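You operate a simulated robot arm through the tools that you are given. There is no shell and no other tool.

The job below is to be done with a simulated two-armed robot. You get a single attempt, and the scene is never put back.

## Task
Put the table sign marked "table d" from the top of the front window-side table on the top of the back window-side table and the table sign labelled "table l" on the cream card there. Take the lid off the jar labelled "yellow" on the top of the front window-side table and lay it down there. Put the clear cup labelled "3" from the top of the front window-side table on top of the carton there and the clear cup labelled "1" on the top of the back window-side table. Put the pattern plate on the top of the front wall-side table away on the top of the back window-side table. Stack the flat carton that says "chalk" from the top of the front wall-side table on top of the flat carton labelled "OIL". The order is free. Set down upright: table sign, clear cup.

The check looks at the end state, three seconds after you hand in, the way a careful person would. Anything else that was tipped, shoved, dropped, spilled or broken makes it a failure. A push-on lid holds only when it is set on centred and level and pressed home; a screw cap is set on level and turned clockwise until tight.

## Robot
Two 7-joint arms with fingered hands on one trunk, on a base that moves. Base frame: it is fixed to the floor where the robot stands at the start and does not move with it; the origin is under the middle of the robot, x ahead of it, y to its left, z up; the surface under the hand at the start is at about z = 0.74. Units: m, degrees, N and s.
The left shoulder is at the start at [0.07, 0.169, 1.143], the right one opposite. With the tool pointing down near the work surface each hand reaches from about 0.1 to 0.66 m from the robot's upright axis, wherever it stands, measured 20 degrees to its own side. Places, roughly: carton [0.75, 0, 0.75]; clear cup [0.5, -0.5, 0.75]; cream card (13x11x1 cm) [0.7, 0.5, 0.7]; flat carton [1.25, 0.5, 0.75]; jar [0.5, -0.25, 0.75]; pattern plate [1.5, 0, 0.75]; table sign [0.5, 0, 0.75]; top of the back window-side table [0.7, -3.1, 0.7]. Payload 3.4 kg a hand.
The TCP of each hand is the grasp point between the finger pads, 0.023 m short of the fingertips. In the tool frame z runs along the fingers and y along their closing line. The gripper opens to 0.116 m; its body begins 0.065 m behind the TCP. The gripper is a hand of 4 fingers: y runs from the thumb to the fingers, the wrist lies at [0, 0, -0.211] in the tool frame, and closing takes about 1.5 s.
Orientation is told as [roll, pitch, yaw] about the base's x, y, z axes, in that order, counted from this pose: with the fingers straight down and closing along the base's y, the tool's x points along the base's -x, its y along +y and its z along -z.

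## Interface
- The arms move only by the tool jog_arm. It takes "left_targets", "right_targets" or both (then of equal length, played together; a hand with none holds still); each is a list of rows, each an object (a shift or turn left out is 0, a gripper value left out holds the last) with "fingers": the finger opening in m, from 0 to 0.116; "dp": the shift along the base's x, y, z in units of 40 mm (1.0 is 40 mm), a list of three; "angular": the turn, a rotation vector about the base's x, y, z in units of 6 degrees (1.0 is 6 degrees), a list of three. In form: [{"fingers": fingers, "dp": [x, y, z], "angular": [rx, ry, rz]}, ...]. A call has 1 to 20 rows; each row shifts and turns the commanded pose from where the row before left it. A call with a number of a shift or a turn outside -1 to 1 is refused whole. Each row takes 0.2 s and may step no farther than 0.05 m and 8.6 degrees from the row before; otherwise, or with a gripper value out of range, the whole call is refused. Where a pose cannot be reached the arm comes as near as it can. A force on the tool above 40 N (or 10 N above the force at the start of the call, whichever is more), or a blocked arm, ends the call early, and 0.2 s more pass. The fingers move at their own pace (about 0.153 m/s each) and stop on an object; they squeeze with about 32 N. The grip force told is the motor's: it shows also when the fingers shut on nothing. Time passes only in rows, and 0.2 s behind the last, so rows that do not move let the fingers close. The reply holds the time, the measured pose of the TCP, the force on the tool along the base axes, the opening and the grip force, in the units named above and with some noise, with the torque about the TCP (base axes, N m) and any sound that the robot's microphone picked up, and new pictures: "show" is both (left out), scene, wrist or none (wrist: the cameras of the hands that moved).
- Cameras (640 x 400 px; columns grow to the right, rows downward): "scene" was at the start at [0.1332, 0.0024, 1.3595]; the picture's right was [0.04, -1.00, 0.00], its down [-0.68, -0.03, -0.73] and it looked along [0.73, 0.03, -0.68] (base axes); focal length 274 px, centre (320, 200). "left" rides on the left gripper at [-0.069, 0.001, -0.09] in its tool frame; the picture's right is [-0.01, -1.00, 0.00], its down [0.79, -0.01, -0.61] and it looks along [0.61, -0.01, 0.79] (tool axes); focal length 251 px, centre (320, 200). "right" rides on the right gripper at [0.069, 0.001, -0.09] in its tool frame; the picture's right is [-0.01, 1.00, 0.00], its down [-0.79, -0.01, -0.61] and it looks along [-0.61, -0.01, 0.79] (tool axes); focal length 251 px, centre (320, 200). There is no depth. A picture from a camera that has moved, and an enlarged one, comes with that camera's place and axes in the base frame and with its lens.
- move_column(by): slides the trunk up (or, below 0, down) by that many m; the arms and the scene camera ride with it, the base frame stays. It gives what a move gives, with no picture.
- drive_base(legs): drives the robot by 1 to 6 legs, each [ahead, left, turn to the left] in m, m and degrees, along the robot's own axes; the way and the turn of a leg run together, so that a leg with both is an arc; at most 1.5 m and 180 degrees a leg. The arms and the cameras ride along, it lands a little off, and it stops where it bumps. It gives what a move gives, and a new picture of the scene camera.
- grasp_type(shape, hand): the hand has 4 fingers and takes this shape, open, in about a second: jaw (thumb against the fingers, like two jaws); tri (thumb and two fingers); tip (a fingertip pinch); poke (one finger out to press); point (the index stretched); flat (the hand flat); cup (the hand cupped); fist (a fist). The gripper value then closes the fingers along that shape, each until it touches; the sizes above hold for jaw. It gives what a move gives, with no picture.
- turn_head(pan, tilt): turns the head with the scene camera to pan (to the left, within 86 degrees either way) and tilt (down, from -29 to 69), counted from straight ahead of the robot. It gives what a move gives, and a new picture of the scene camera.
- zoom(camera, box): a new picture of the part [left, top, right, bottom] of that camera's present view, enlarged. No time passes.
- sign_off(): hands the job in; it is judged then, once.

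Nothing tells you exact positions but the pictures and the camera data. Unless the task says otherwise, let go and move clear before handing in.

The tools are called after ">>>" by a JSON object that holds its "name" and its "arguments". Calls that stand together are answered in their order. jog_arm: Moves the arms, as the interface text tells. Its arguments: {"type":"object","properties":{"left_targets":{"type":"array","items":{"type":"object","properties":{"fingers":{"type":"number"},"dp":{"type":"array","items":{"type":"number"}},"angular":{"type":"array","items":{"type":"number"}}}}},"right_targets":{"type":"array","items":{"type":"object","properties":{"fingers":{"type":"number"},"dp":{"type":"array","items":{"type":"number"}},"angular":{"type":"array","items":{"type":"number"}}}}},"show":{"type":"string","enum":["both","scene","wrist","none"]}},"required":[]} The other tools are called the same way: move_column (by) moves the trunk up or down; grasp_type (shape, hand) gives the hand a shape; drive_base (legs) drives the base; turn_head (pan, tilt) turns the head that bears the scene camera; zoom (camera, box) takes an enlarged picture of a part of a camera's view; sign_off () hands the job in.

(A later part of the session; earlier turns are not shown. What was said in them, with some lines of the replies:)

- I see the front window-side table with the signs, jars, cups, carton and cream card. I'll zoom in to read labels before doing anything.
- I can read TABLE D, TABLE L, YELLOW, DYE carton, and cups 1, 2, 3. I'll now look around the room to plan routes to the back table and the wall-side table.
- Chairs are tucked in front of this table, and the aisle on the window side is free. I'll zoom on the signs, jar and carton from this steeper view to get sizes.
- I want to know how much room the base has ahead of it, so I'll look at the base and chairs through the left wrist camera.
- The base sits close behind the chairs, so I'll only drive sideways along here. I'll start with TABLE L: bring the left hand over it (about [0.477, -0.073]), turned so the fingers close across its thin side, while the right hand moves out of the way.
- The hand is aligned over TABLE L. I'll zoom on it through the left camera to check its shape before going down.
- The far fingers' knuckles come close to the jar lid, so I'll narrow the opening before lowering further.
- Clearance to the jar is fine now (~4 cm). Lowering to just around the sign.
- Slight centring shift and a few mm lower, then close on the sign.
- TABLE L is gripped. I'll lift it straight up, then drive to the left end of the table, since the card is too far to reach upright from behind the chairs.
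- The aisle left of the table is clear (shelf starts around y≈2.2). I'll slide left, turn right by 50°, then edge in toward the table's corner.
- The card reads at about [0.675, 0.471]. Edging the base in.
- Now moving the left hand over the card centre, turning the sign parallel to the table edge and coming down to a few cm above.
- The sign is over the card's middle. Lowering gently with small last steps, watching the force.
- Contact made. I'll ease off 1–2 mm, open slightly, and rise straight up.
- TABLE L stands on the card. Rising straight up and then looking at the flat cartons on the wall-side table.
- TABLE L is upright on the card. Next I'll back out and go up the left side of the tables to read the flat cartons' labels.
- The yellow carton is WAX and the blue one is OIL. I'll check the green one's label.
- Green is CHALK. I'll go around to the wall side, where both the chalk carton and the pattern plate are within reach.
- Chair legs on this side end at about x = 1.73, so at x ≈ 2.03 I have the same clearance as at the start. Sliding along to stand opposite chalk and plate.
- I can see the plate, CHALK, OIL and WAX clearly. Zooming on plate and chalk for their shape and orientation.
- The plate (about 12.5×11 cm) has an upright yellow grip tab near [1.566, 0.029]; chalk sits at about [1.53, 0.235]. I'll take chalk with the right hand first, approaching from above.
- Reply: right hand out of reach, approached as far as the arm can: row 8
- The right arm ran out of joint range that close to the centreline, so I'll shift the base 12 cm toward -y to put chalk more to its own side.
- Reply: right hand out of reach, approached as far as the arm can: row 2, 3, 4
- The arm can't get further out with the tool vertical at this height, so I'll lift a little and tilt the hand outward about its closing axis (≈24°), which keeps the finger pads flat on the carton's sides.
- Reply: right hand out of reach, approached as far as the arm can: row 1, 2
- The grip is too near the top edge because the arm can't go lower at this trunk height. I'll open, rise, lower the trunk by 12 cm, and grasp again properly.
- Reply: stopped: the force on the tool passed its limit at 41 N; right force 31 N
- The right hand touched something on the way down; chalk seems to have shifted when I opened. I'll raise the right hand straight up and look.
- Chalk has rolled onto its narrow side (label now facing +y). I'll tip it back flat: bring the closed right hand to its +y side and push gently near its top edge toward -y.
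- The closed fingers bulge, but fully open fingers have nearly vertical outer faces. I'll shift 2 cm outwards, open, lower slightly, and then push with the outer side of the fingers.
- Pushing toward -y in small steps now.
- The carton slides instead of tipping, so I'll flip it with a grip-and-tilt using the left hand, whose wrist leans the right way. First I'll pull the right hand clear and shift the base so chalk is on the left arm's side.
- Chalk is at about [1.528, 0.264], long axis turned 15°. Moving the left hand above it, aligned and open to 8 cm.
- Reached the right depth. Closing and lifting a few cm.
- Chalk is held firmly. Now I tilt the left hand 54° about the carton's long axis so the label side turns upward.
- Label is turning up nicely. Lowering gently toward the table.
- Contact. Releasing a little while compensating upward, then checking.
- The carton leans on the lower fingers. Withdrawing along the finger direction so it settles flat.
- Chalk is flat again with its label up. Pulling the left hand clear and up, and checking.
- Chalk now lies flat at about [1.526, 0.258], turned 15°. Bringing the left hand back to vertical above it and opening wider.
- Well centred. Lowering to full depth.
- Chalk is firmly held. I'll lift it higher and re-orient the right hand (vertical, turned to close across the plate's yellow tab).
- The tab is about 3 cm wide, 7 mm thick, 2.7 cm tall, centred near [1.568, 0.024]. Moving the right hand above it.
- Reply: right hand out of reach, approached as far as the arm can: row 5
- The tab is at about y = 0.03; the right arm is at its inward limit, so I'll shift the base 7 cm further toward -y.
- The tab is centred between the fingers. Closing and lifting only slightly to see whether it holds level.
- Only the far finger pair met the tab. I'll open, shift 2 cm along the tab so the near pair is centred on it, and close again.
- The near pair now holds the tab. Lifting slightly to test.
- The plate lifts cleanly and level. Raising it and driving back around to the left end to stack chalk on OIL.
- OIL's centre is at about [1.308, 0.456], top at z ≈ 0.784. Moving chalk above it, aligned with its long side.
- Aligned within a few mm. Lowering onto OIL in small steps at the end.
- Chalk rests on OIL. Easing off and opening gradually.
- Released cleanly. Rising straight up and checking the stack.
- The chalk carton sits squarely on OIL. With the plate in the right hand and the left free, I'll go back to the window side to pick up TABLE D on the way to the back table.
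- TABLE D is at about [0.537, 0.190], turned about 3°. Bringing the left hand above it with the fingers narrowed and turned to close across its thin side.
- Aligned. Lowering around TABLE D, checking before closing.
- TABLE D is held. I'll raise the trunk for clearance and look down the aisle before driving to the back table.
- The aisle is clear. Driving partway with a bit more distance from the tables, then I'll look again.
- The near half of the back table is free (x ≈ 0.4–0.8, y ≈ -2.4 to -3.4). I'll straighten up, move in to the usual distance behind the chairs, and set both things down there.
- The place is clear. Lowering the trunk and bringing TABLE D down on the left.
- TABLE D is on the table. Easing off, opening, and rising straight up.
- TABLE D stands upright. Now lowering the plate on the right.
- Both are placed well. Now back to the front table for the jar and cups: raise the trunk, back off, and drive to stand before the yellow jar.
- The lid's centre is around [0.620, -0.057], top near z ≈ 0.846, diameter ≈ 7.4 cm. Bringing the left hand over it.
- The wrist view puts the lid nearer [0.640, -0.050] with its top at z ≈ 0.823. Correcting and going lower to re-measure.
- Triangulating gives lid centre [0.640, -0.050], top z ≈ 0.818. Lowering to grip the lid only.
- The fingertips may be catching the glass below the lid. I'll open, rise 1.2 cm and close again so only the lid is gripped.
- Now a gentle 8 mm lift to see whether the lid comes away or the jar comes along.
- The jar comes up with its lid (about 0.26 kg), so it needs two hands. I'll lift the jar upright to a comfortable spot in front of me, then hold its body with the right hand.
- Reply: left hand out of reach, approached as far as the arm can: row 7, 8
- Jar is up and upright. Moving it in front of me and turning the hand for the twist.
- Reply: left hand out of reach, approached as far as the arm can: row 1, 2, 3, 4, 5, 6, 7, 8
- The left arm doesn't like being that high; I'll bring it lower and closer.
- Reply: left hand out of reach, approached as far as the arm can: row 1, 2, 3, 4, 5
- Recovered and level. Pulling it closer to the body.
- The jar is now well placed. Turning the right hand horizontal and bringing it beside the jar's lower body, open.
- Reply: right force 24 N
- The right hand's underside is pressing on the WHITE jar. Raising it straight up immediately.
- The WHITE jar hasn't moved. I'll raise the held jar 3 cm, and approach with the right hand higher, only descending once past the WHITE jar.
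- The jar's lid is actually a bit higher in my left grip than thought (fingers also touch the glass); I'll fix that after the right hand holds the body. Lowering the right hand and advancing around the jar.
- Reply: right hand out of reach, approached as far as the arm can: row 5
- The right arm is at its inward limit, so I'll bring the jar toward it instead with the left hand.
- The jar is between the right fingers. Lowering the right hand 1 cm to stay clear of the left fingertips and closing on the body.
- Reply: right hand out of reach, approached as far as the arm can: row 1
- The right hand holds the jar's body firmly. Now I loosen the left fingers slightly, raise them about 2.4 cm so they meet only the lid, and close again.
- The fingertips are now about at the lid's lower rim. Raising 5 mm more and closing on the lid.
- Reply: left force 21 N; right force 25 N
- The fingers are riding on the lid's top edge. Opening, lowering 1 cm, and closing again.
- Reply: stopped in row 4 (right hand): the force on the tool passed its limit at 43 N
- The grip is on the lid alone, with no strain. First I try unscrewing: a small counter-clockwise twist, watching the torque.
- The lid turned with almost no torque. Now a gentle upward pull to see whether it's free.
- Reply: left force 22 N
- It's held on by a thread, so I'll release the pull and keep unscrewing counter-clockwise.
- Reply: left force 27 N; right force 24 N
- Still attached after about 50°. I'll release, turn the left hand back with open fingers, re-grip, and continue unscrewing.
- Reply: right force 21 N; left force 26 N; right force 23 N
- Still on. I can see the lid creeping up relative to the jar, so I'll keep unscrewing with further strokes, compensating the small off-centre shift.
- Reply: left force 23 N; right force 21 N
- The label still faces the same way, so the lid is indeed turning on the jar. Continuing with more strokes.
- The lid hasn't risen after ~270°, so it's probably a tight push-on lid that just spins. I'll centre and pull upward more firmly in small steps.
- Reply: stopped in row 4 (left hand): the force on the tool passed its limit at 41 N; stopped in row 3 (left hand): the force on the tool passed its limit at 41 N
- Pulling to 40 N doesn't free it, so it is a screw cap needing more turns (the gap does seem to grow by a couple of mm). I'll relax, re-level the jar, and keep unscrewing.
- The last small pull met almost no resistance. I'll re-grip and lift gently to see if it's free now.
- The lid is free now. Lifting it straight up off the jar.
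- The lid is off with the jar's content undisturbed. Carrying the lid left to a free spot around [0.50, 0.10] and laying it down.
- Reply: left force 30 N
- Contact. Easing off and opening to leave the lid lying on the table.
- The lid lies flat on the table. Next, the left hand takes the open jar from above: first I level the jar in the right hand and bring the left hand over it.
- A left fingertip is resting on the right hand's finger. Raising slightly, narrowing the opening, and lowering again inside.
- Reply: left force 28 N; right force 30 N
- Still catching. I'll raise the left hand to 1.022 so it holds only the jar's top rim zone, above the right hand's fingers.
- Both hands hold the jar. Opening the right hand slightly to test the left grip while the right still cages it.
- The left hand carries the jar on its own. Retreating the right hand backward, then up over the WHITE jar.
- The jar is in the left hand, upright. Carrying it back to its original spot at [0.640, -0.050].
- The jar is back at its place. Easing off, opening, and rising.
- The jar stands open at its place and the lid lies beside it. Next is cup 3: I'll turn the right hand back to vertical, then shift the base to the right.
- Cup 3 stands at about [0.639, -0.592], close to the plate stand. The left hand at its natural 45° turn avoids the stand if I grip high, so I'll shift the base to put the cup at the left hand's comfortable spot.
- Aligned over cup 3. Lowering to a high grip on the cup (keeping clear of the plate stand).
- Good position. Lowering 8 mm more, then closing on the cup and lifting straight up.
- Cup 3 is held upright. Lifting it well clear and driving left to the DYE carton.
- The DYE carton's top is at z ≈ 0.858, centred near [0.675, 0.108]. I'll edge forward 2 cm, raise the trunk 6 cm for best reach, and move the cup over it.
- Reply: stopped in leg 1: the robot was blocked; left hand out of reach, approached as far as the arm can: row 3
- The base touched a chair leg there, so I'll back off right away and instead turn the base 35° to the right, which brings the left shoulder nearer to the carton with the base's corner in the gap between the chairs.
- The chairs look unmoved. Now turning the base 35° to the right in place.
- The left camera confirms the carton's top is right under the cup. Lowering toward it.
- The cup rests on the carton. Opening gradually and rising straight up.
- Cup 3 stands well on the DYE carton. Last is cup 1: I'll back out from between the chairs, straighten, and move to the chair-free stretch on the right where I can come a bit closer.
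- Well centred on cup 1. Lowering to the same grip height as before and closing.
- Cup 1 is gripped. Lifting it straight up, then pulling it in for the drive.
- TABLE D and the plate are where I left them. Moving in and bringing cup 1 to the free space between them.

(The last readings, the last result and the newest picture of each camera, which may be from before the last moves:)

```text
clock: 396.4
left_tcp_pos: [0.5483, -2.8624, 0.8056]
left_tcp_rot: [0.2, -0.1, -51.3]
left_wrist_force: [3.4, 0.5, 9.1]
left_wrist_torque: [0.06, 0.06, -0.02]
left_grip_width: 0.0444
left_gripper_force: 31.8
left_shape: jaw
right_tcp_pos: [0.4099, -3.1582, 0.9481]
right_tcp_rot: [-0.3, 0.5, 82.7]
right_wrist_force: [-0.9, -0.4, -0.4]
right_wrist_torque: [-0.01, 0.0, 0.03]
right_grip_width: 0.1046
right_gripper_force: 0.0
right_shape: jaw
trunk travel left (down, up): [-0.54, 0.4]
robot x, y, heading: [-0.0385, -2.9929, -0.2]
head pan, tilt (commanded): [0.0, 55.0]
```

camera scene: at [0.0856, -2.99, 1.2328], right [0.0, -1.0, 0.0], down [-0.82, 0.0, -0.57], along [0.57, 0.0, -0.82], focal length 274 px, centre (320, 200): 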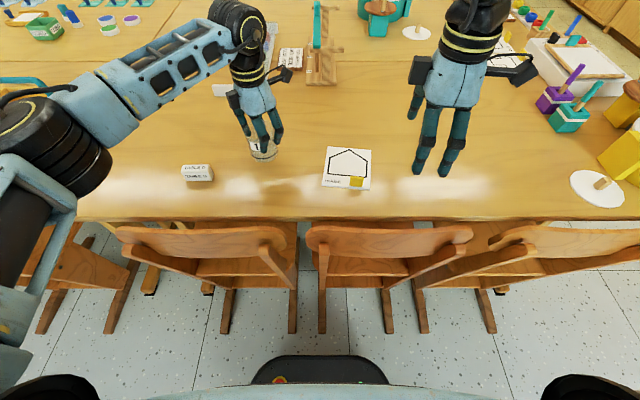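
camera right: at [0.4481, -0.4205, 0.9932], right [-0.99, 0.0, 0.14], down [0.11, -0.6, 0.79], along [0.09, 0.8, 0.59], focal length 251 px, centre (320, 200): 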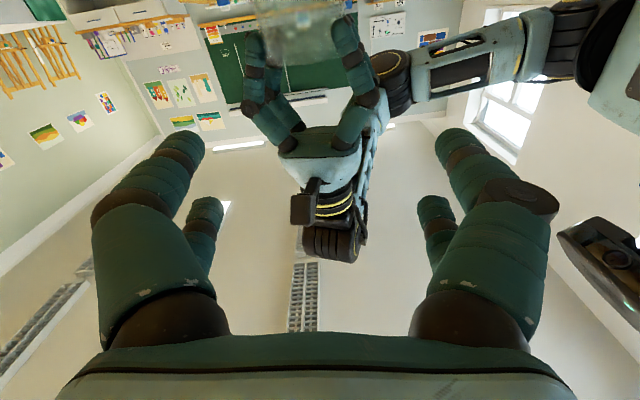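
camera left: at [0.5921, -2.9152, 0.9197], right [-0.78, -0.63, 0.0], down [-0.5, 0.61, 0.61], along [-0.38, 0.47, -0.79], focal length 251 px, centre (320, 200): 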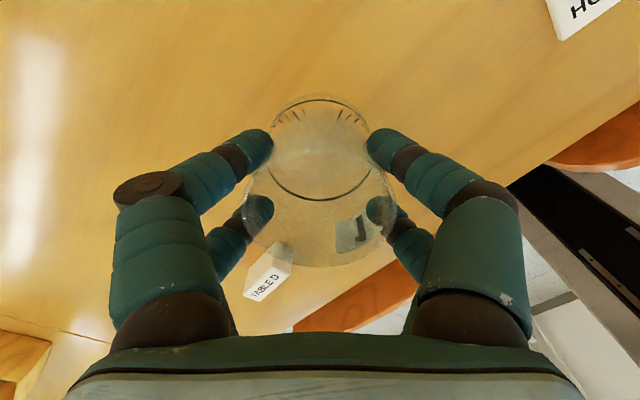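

Contact with the table. Opening gradually and rising.

>>> {"name": "jog_arm", "arguments": {"left_targets": [{"dp": [0, 0, 0.03]}, {"fingers": 0.06}, {"fingers": 0.075}, {"fingers": 0.09}, {"fingers": 0.105}, {"dp": [0, 0, 0]}, {"dp": [0, 0, 0.4]}, {"dp": [0, 0, 0.8]}, {"dp": [0, 0, 0.8]}, {"dp": [0, 0, 0.8]}, {"dp": [-0.3, 0.2, 0.8]}], "show": "both"}}

>>> {"name": "zoom", "arguments": {"camera": "scene", "box": [150, 100, 400, 220]}}

```text
clock: 398.8
left_tcp_pos: [0.5379, -2.852, 0.949]
left_tcp_rot: [0.2, 0.1, -51.3]
left_wrist_force: [-0.2, 0.1, 0.3]
left_wrist_torque: [-0.02, 0.03, 0.02]
left_grip_width: 0.1048
left_gripper_force: 0.0
left_shape: jaw
right_tcp_pos: [0.4094, -3.1581, 0.9494]
right_tcp_rot: [-0.3, 0.4, 82.7]
right_wrist_force: [-0.1, -0.2, 0.5]
right_wrist_torque: [0.01, 0.0, 0.01]
right_grip_width: 0.1046
right_gripper_force: 0.1
right_shape: jaw
trunk travel left (down, up): [-0.54, 0.4]
robot x, y, heading: [-0.0347, -2.9891, -0.0]
head pan, tilt (commanded): [0.0, 55.0]
camera scene: at [0.0846, -2.9894, 1.2329], right [0.0, -1.0, 0.0], down [-0.82, 0.0, -0.57], along [0.57, 0.0, -0.82], focal length 274 px, centre (320, 200)
camera left: at [0.5795, -2.905, 1.0375], right [-0.78, -0.63, 0.0], down [-0.5, 0.61, 0.61], along [-0.38, 0.47, -0.79], focal length 251 px, centre (320, 200)
```

scene: 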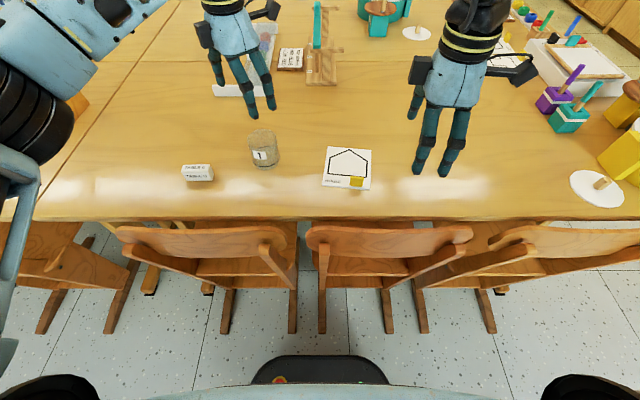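
left: 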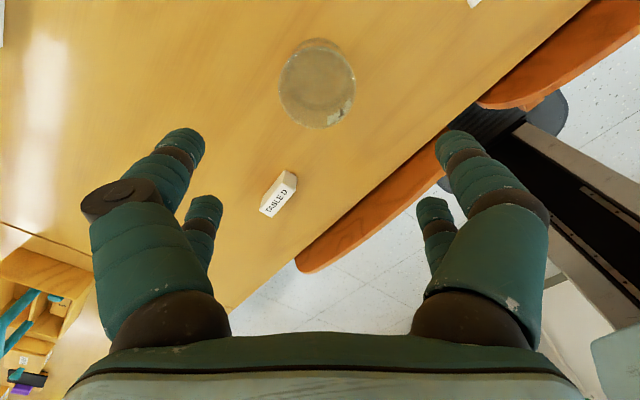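

```text
2.56 times, centred on (275, 160) of scene
camera zoom: at [0.0846, -2.9894, 1.2329], right [0.0, -1.0, 0.0], down [-0.82, 0.0, -0.57], along [0.57, 0.0, -0.82], focal length 700 px, centre (435, 302)
```

zoom: 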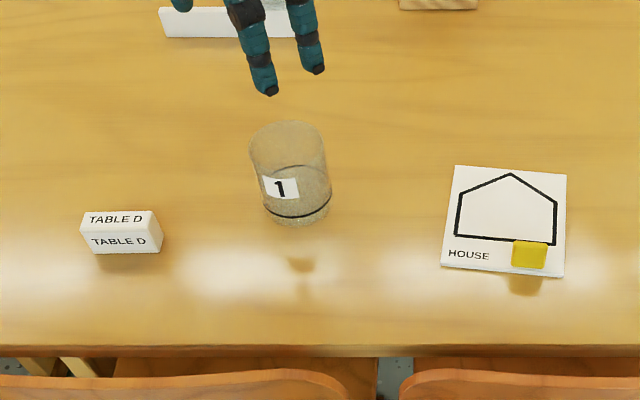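

All three items are on the back table, upright and clear. Before handing in, I'll return to the start position and check the front table and chairs against the first pictures.

>>> {"name": "move_column", "arguments": {"by": 0.11}}

>>> {"name": "drive_base", "arguments": {"legs": [[-0.12, 0, 0], [0, 1.5, 0], [0, 1.48, 0]]}}

>>> {"name": "turn_head", "arguments": {"pan": 0, "tilt": 55}}

```text
clock: 400.2
left_tcp_pos: [0.5378, -2.8522, 1.0569]
left_tcp_rot: [0.1, 0.2, -51.2]
left_wrist_force: [0.1, 0.1, -0.5]
left_wrist_torque: [-0.01, 0.02, -0.05]
left_grip_width: 0.1049
left_gripper_force: 0.1
left_shape: jaw
right_tcp_pos: [0.4109, -3.1561, 1.0595]
right_tcp_rot: [-0.2, 0.4, 82.8]
right_wrist_force: [0.3, -0.6, 0.0]
right_wrist_torque: [0.03, -0.01, -0.05]
right_grip_width: 0.1047
right_gripper_force: 0.1
right_shape: jaw
trunk travel left (down, up): [-0.65, 0.29]
robot x, y, heading: [-0.0384, -2.9917, -0.2]
head pan, tilt (commanded): [0.0, 55.0]
```

```text
clock: 415.4
left_tcp_pos: [0.4558, 0.1219, 1.0572]
left_tcp_rot: [0.3, 0.1, -52.6]
left_wrist_force: [0.2, 0.0, 0.7]
left_wrist_torque: [0.01, 0.0, 0.01]
left_grip_width: 0.1046
left_gripper_force: 0.0
left_shape: jaw
right_tcp_pos: [0.3219, -0.1812, 1.0586]
right_tcp_rot: [-0.3, 0.4, 81.3]
right_wrist_force: [-0.5, 0.4, 0.4]
right_wrist_torque: [0.0, -0.03, -0.03]
right_grip_width: 0.1051
right_gripper_force: 0.1
right_shape: jaw
trunk travel left (down, up): [-0.65, 0.29]
robot x, y, heading: [-0.1217, -0.0034, -1.4]
head pan, tilt (commanded): [0.0, 55.0]
camera scene: at [0.0006, -0.0051, 1.3429], right [-0.03, -1.0, 0.0], down [-0.82, 0.02, -0.57], along [0.57, -0.01, -0.82], focal length 274 px, centre (320, 200)
```

scene: 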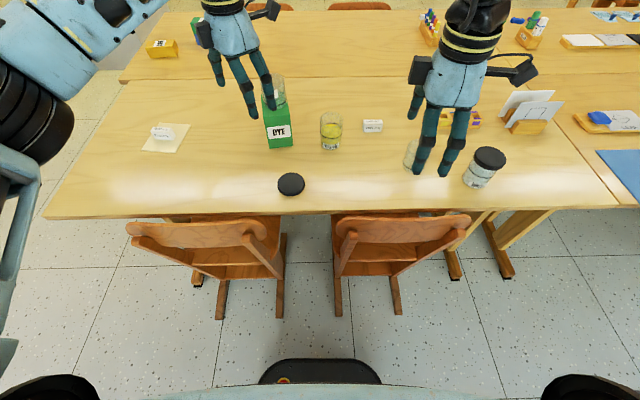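

```text
clock: 416.0
left_tcp_pos: [0.4554, 0.1221, 1.0568]
left_tcp_rot: [0.1, 0.1, -52.6]
left_wrist_force: [0.9, -0.7, 0.1]
left_wrist_torque: [0.0, 0.02, -0.02]
left_grip_width: 0.1049
left_gripper_force: 0.1
left_shape: jaw
right_tcp_pos: [0.3209, -0.1796, 1.0588]
right_tcp_rot: [-0.2, 0.4, 81.3]
right_wrist_force: [-0.3, -0.1, -0.3]
right_wrist_torque: [0.0, -0.02, -0.02]
right_grip_width: 0.1046
right_gripper_force: 0.1
right_shape: jaw
trunk travel left (down, up): [-0.65, 0.29]
robot x, y, heading: [-0.1229, -0.004, -1.5]
head pan, tilt (commanded): [0.0, 55.0]
camera scene: at [0.0006, -0.0049, 1.3429], right [-0.03, -1.0, 0.0], down [-0.82, 0.02, -0.57], along [0.57, -0.01, -0.82], focal length 274 px, centre (320, 200)
```

scene: 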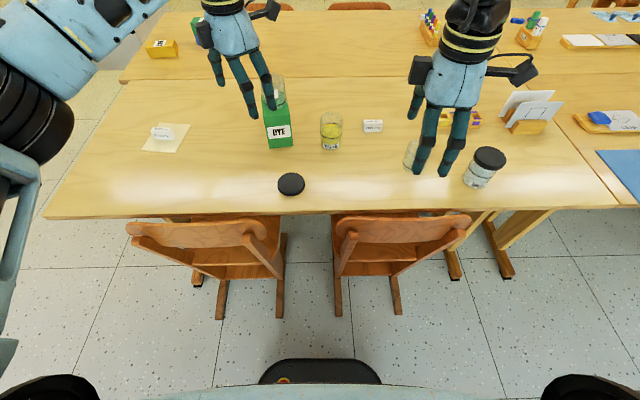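

>>> {"name": "zoom", "arguments": {"camera": "scene", "box": [120, 70, 400, 230]}}

>>> {"name": "jog_arm", "arguments": {"right_targets": [{"dp": [-0.3, -0.8, 0.2]}, {"dp": [-0.3, -0.8, 0.2]}, {"dp": [-0.3, -0.8, 0]}, {"dp": [-0.3, -0.8, 0]}], "left_targets": [{"dp": [-0.3, 0.8, 0.2]}, {"dp": [-0.3, 0.8, 0.2]}, {"dp": [-0.3, 0.8, 0]}, {"dp": [-0.3, 0.8, 0]}], "show": "scene"}}

>>> {"name": "turn_head", "arguments": {"pan": 0, "tilt": 42}}

```text
2.29 times, centred on (260, 150) of scene
camera zoom: at [0.0006, -0.0049, 1.3429], right [-0.03, -1.0, 0.0], down [-0.82, 0.02, -0.57], along [0.57, -0.01, -0.82], focal length 625 px, centre (457, 314)
```

zoom: 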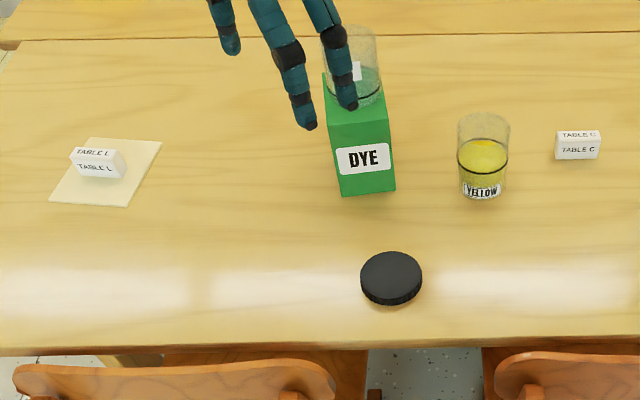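

```text
clock: 417.0
left_tcp_pos: [0.4069, 0.2491, 1.0732]
left_tcp_rot: [0.2, 0.0, -52.6]
left_wrist_force: [-0.4, 0.7, 0.0]
left_wrist_torque: [-0.01, -0.01, 0.01]
left_grip_width: 0.1049
left_gripper_force: 0.0
left_shape: jaw
right_tcp_pos: [0.2709, -0.3086, 1.0738]
right_tcp_rot: [-0.5, 0.4, 81.4]
right_wrist_force: [-0.2, -0.5, 0.5]
right_wrist_torque: [-0.03, -0.02, -0.04]
right_grip_width: 0.1048
right_gripper_force: 0.0
right_shape: jaw
trunk travel left (down, up): [-0.65, 0.29]
robot x, y, heading: [-0.1182, -0.003, -1.6]
head pan, tilt (commanded): [0.0, 55.0]
camera scene: at [-0.0015, -0.0049, 1.3431], right [-0.03, -1.0, 0.0], down [-0.82, 0.02, -0.57], along [0.57, -0.01, -0.82], focal length 274 px, centre (320, 200)
```

scene: 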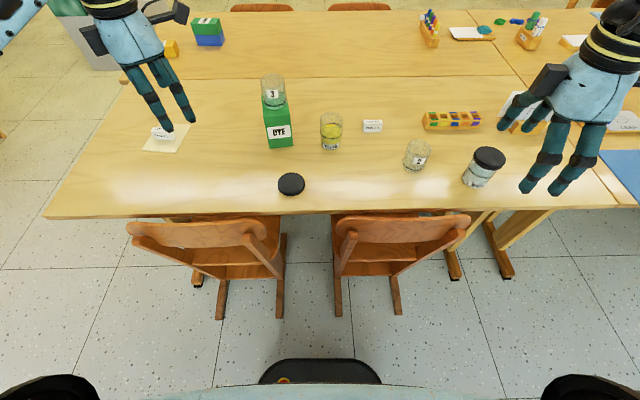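

```text
clock: 417.8
left_tcp_pos: [0.4093, 0.249, 1.0732]
left_tcp_rot: [0.2, 0.1, -52.7]
left_wrist_force: [0.0, -0.8, -0.3]
left_wrist_torque: [-0.01, 0.0, 0.02]
left_grip_width: 0.1048
left_gripper_force: 0.0
left_shape: jaw
right_tcp_pos: [0.273, -0.308, 1.073]
right_tcp_rot: [-0.3, 0.4, 81.3]
right_wrist_force: [-0.2, -0.1, -0.1]
right_wrist_torque: [0.03, 0.01, 0.01]
right_grip_width: 0.1049
right_gripper_force: 0.0
right_shape: jaw
trunk travel left (down, up): [-0.65, 0.29]
robot x, y, heading: [-0.1194, -0.0023, -1.3]
head pan, tilt (commanded): [0.0, 42.0]
camera scene: at [0.0124, -0.0054, 1.3605], right [-0.03, -1.0, 0.0], down [-0.67, 0.02, -0.74], along [0.74, -0.02, -0.67], focal length 274 px, centre (320, 200)
```

scene: 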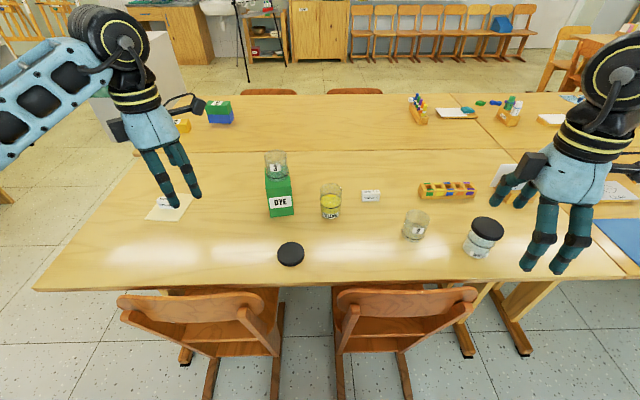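

>>> {"name": "zoom", "arguments": {"camera": "scene", "box": [240, 130, 400, 280]}}

>>> {"name": "zoom", "arguments": {"camera": "scene", "box": [380, 150, 560, 270]}}

>>> {"name": "zoom", "arguments": {"camera": "scene", "box": [130, 80, 290, 220]}}

```text
2.67 times, centred on (320, 205) of scene
camera zoom: at [0.0124, -0.0054, 1.3605], right [-0.03, -1.0, 0.0], down [-0.67, 0.02, -0.74], along [0.74, -0.02, -0.67], focal length 729 px, centre (320, 187)
```

zoom: 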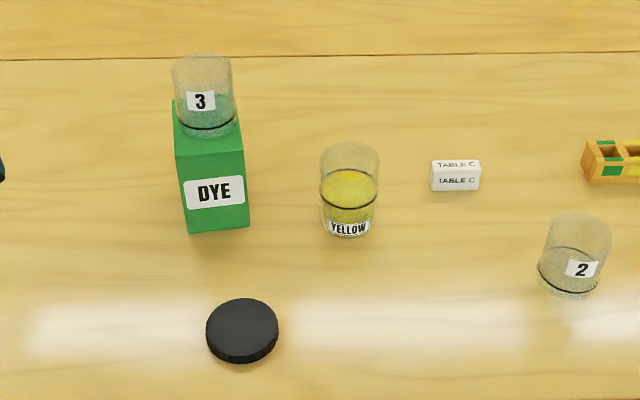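

```text
3.33 times, centred on (470, 210) of scene
camera zoom: at [0.0124, -0.0054, 1.3605], right [-0.03, -1.0, 0.0], down [-0.67, 0.02, -0.74], along [0.74, -0.02, -0.67], focal length 912 px, centre (-180, 167)
```

zoom: 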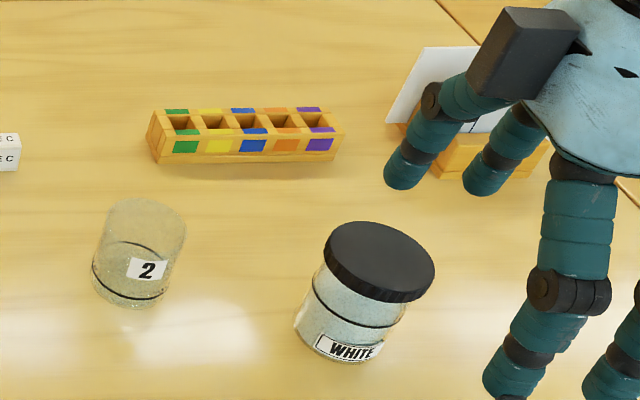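

```text
2.86 times, centred on (210, 150) of scene
camera zoom: at [0.0124, -0.0054, 1.3605], right [-0.03, -1.0, 0.0], down [-0.67, 0.02, -0.74], along [0.74, -0.02, -0.67], focal length 781 px, centre (634, 343)
```

zoom: 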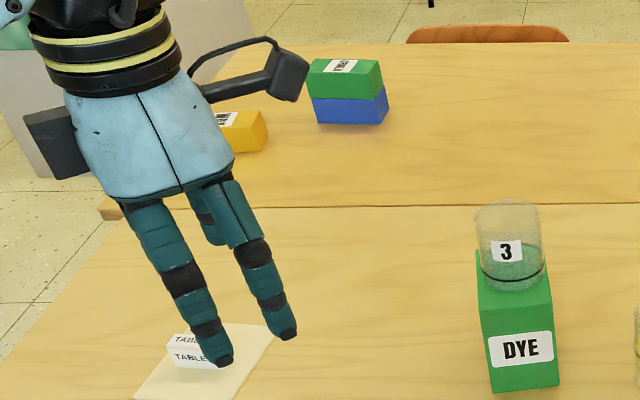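

Everything is in place. Cup 3 is on the DYE carton, the yellow jar is open with its lid lying beside it, and TABLE L is on the card. CHALK is on OIL. TABLE D, cup 1 and the pattern plate are on the back window-side table. Nothing else looks disturbed and both hands are empty and clear, so I'm handing in.

>>> {"name": "sign_off", "arguments": {}}

```text
The job is handed in.
```

The job is done and handed in. My last camera views, just before handing in, showed these positions:

- **Signs:** "table l" stands upright on the cream card, and "table d" stands upright on the back window-side table.
- **Yellow jar:** the lid is off and lies flat on the front window-side table. The open jar is back at its original spot with its contents undisturbed.
- **Cups:** cup 3 stands on top of the DYE carton, and cup 1 stands on the back window-side table.
- **Pattern plate:** it lies flat on the back window-side table.
- **Cartons:** CHALK is stacked squarely on OIL, label up.

Three things went wrong along the way:

- **Chalk carton:** it rolled onto its side during my first grasp. I turned it flat again before stacking it.
- **White jar:** my right hand pressed down on its lid. In the pictures the jar did not move.
- **Chair:** the base bumped a chair leg while I was reaching the DYE carton. The chair positions I measured afterwards matched the ones from before, to within about a centimetre.
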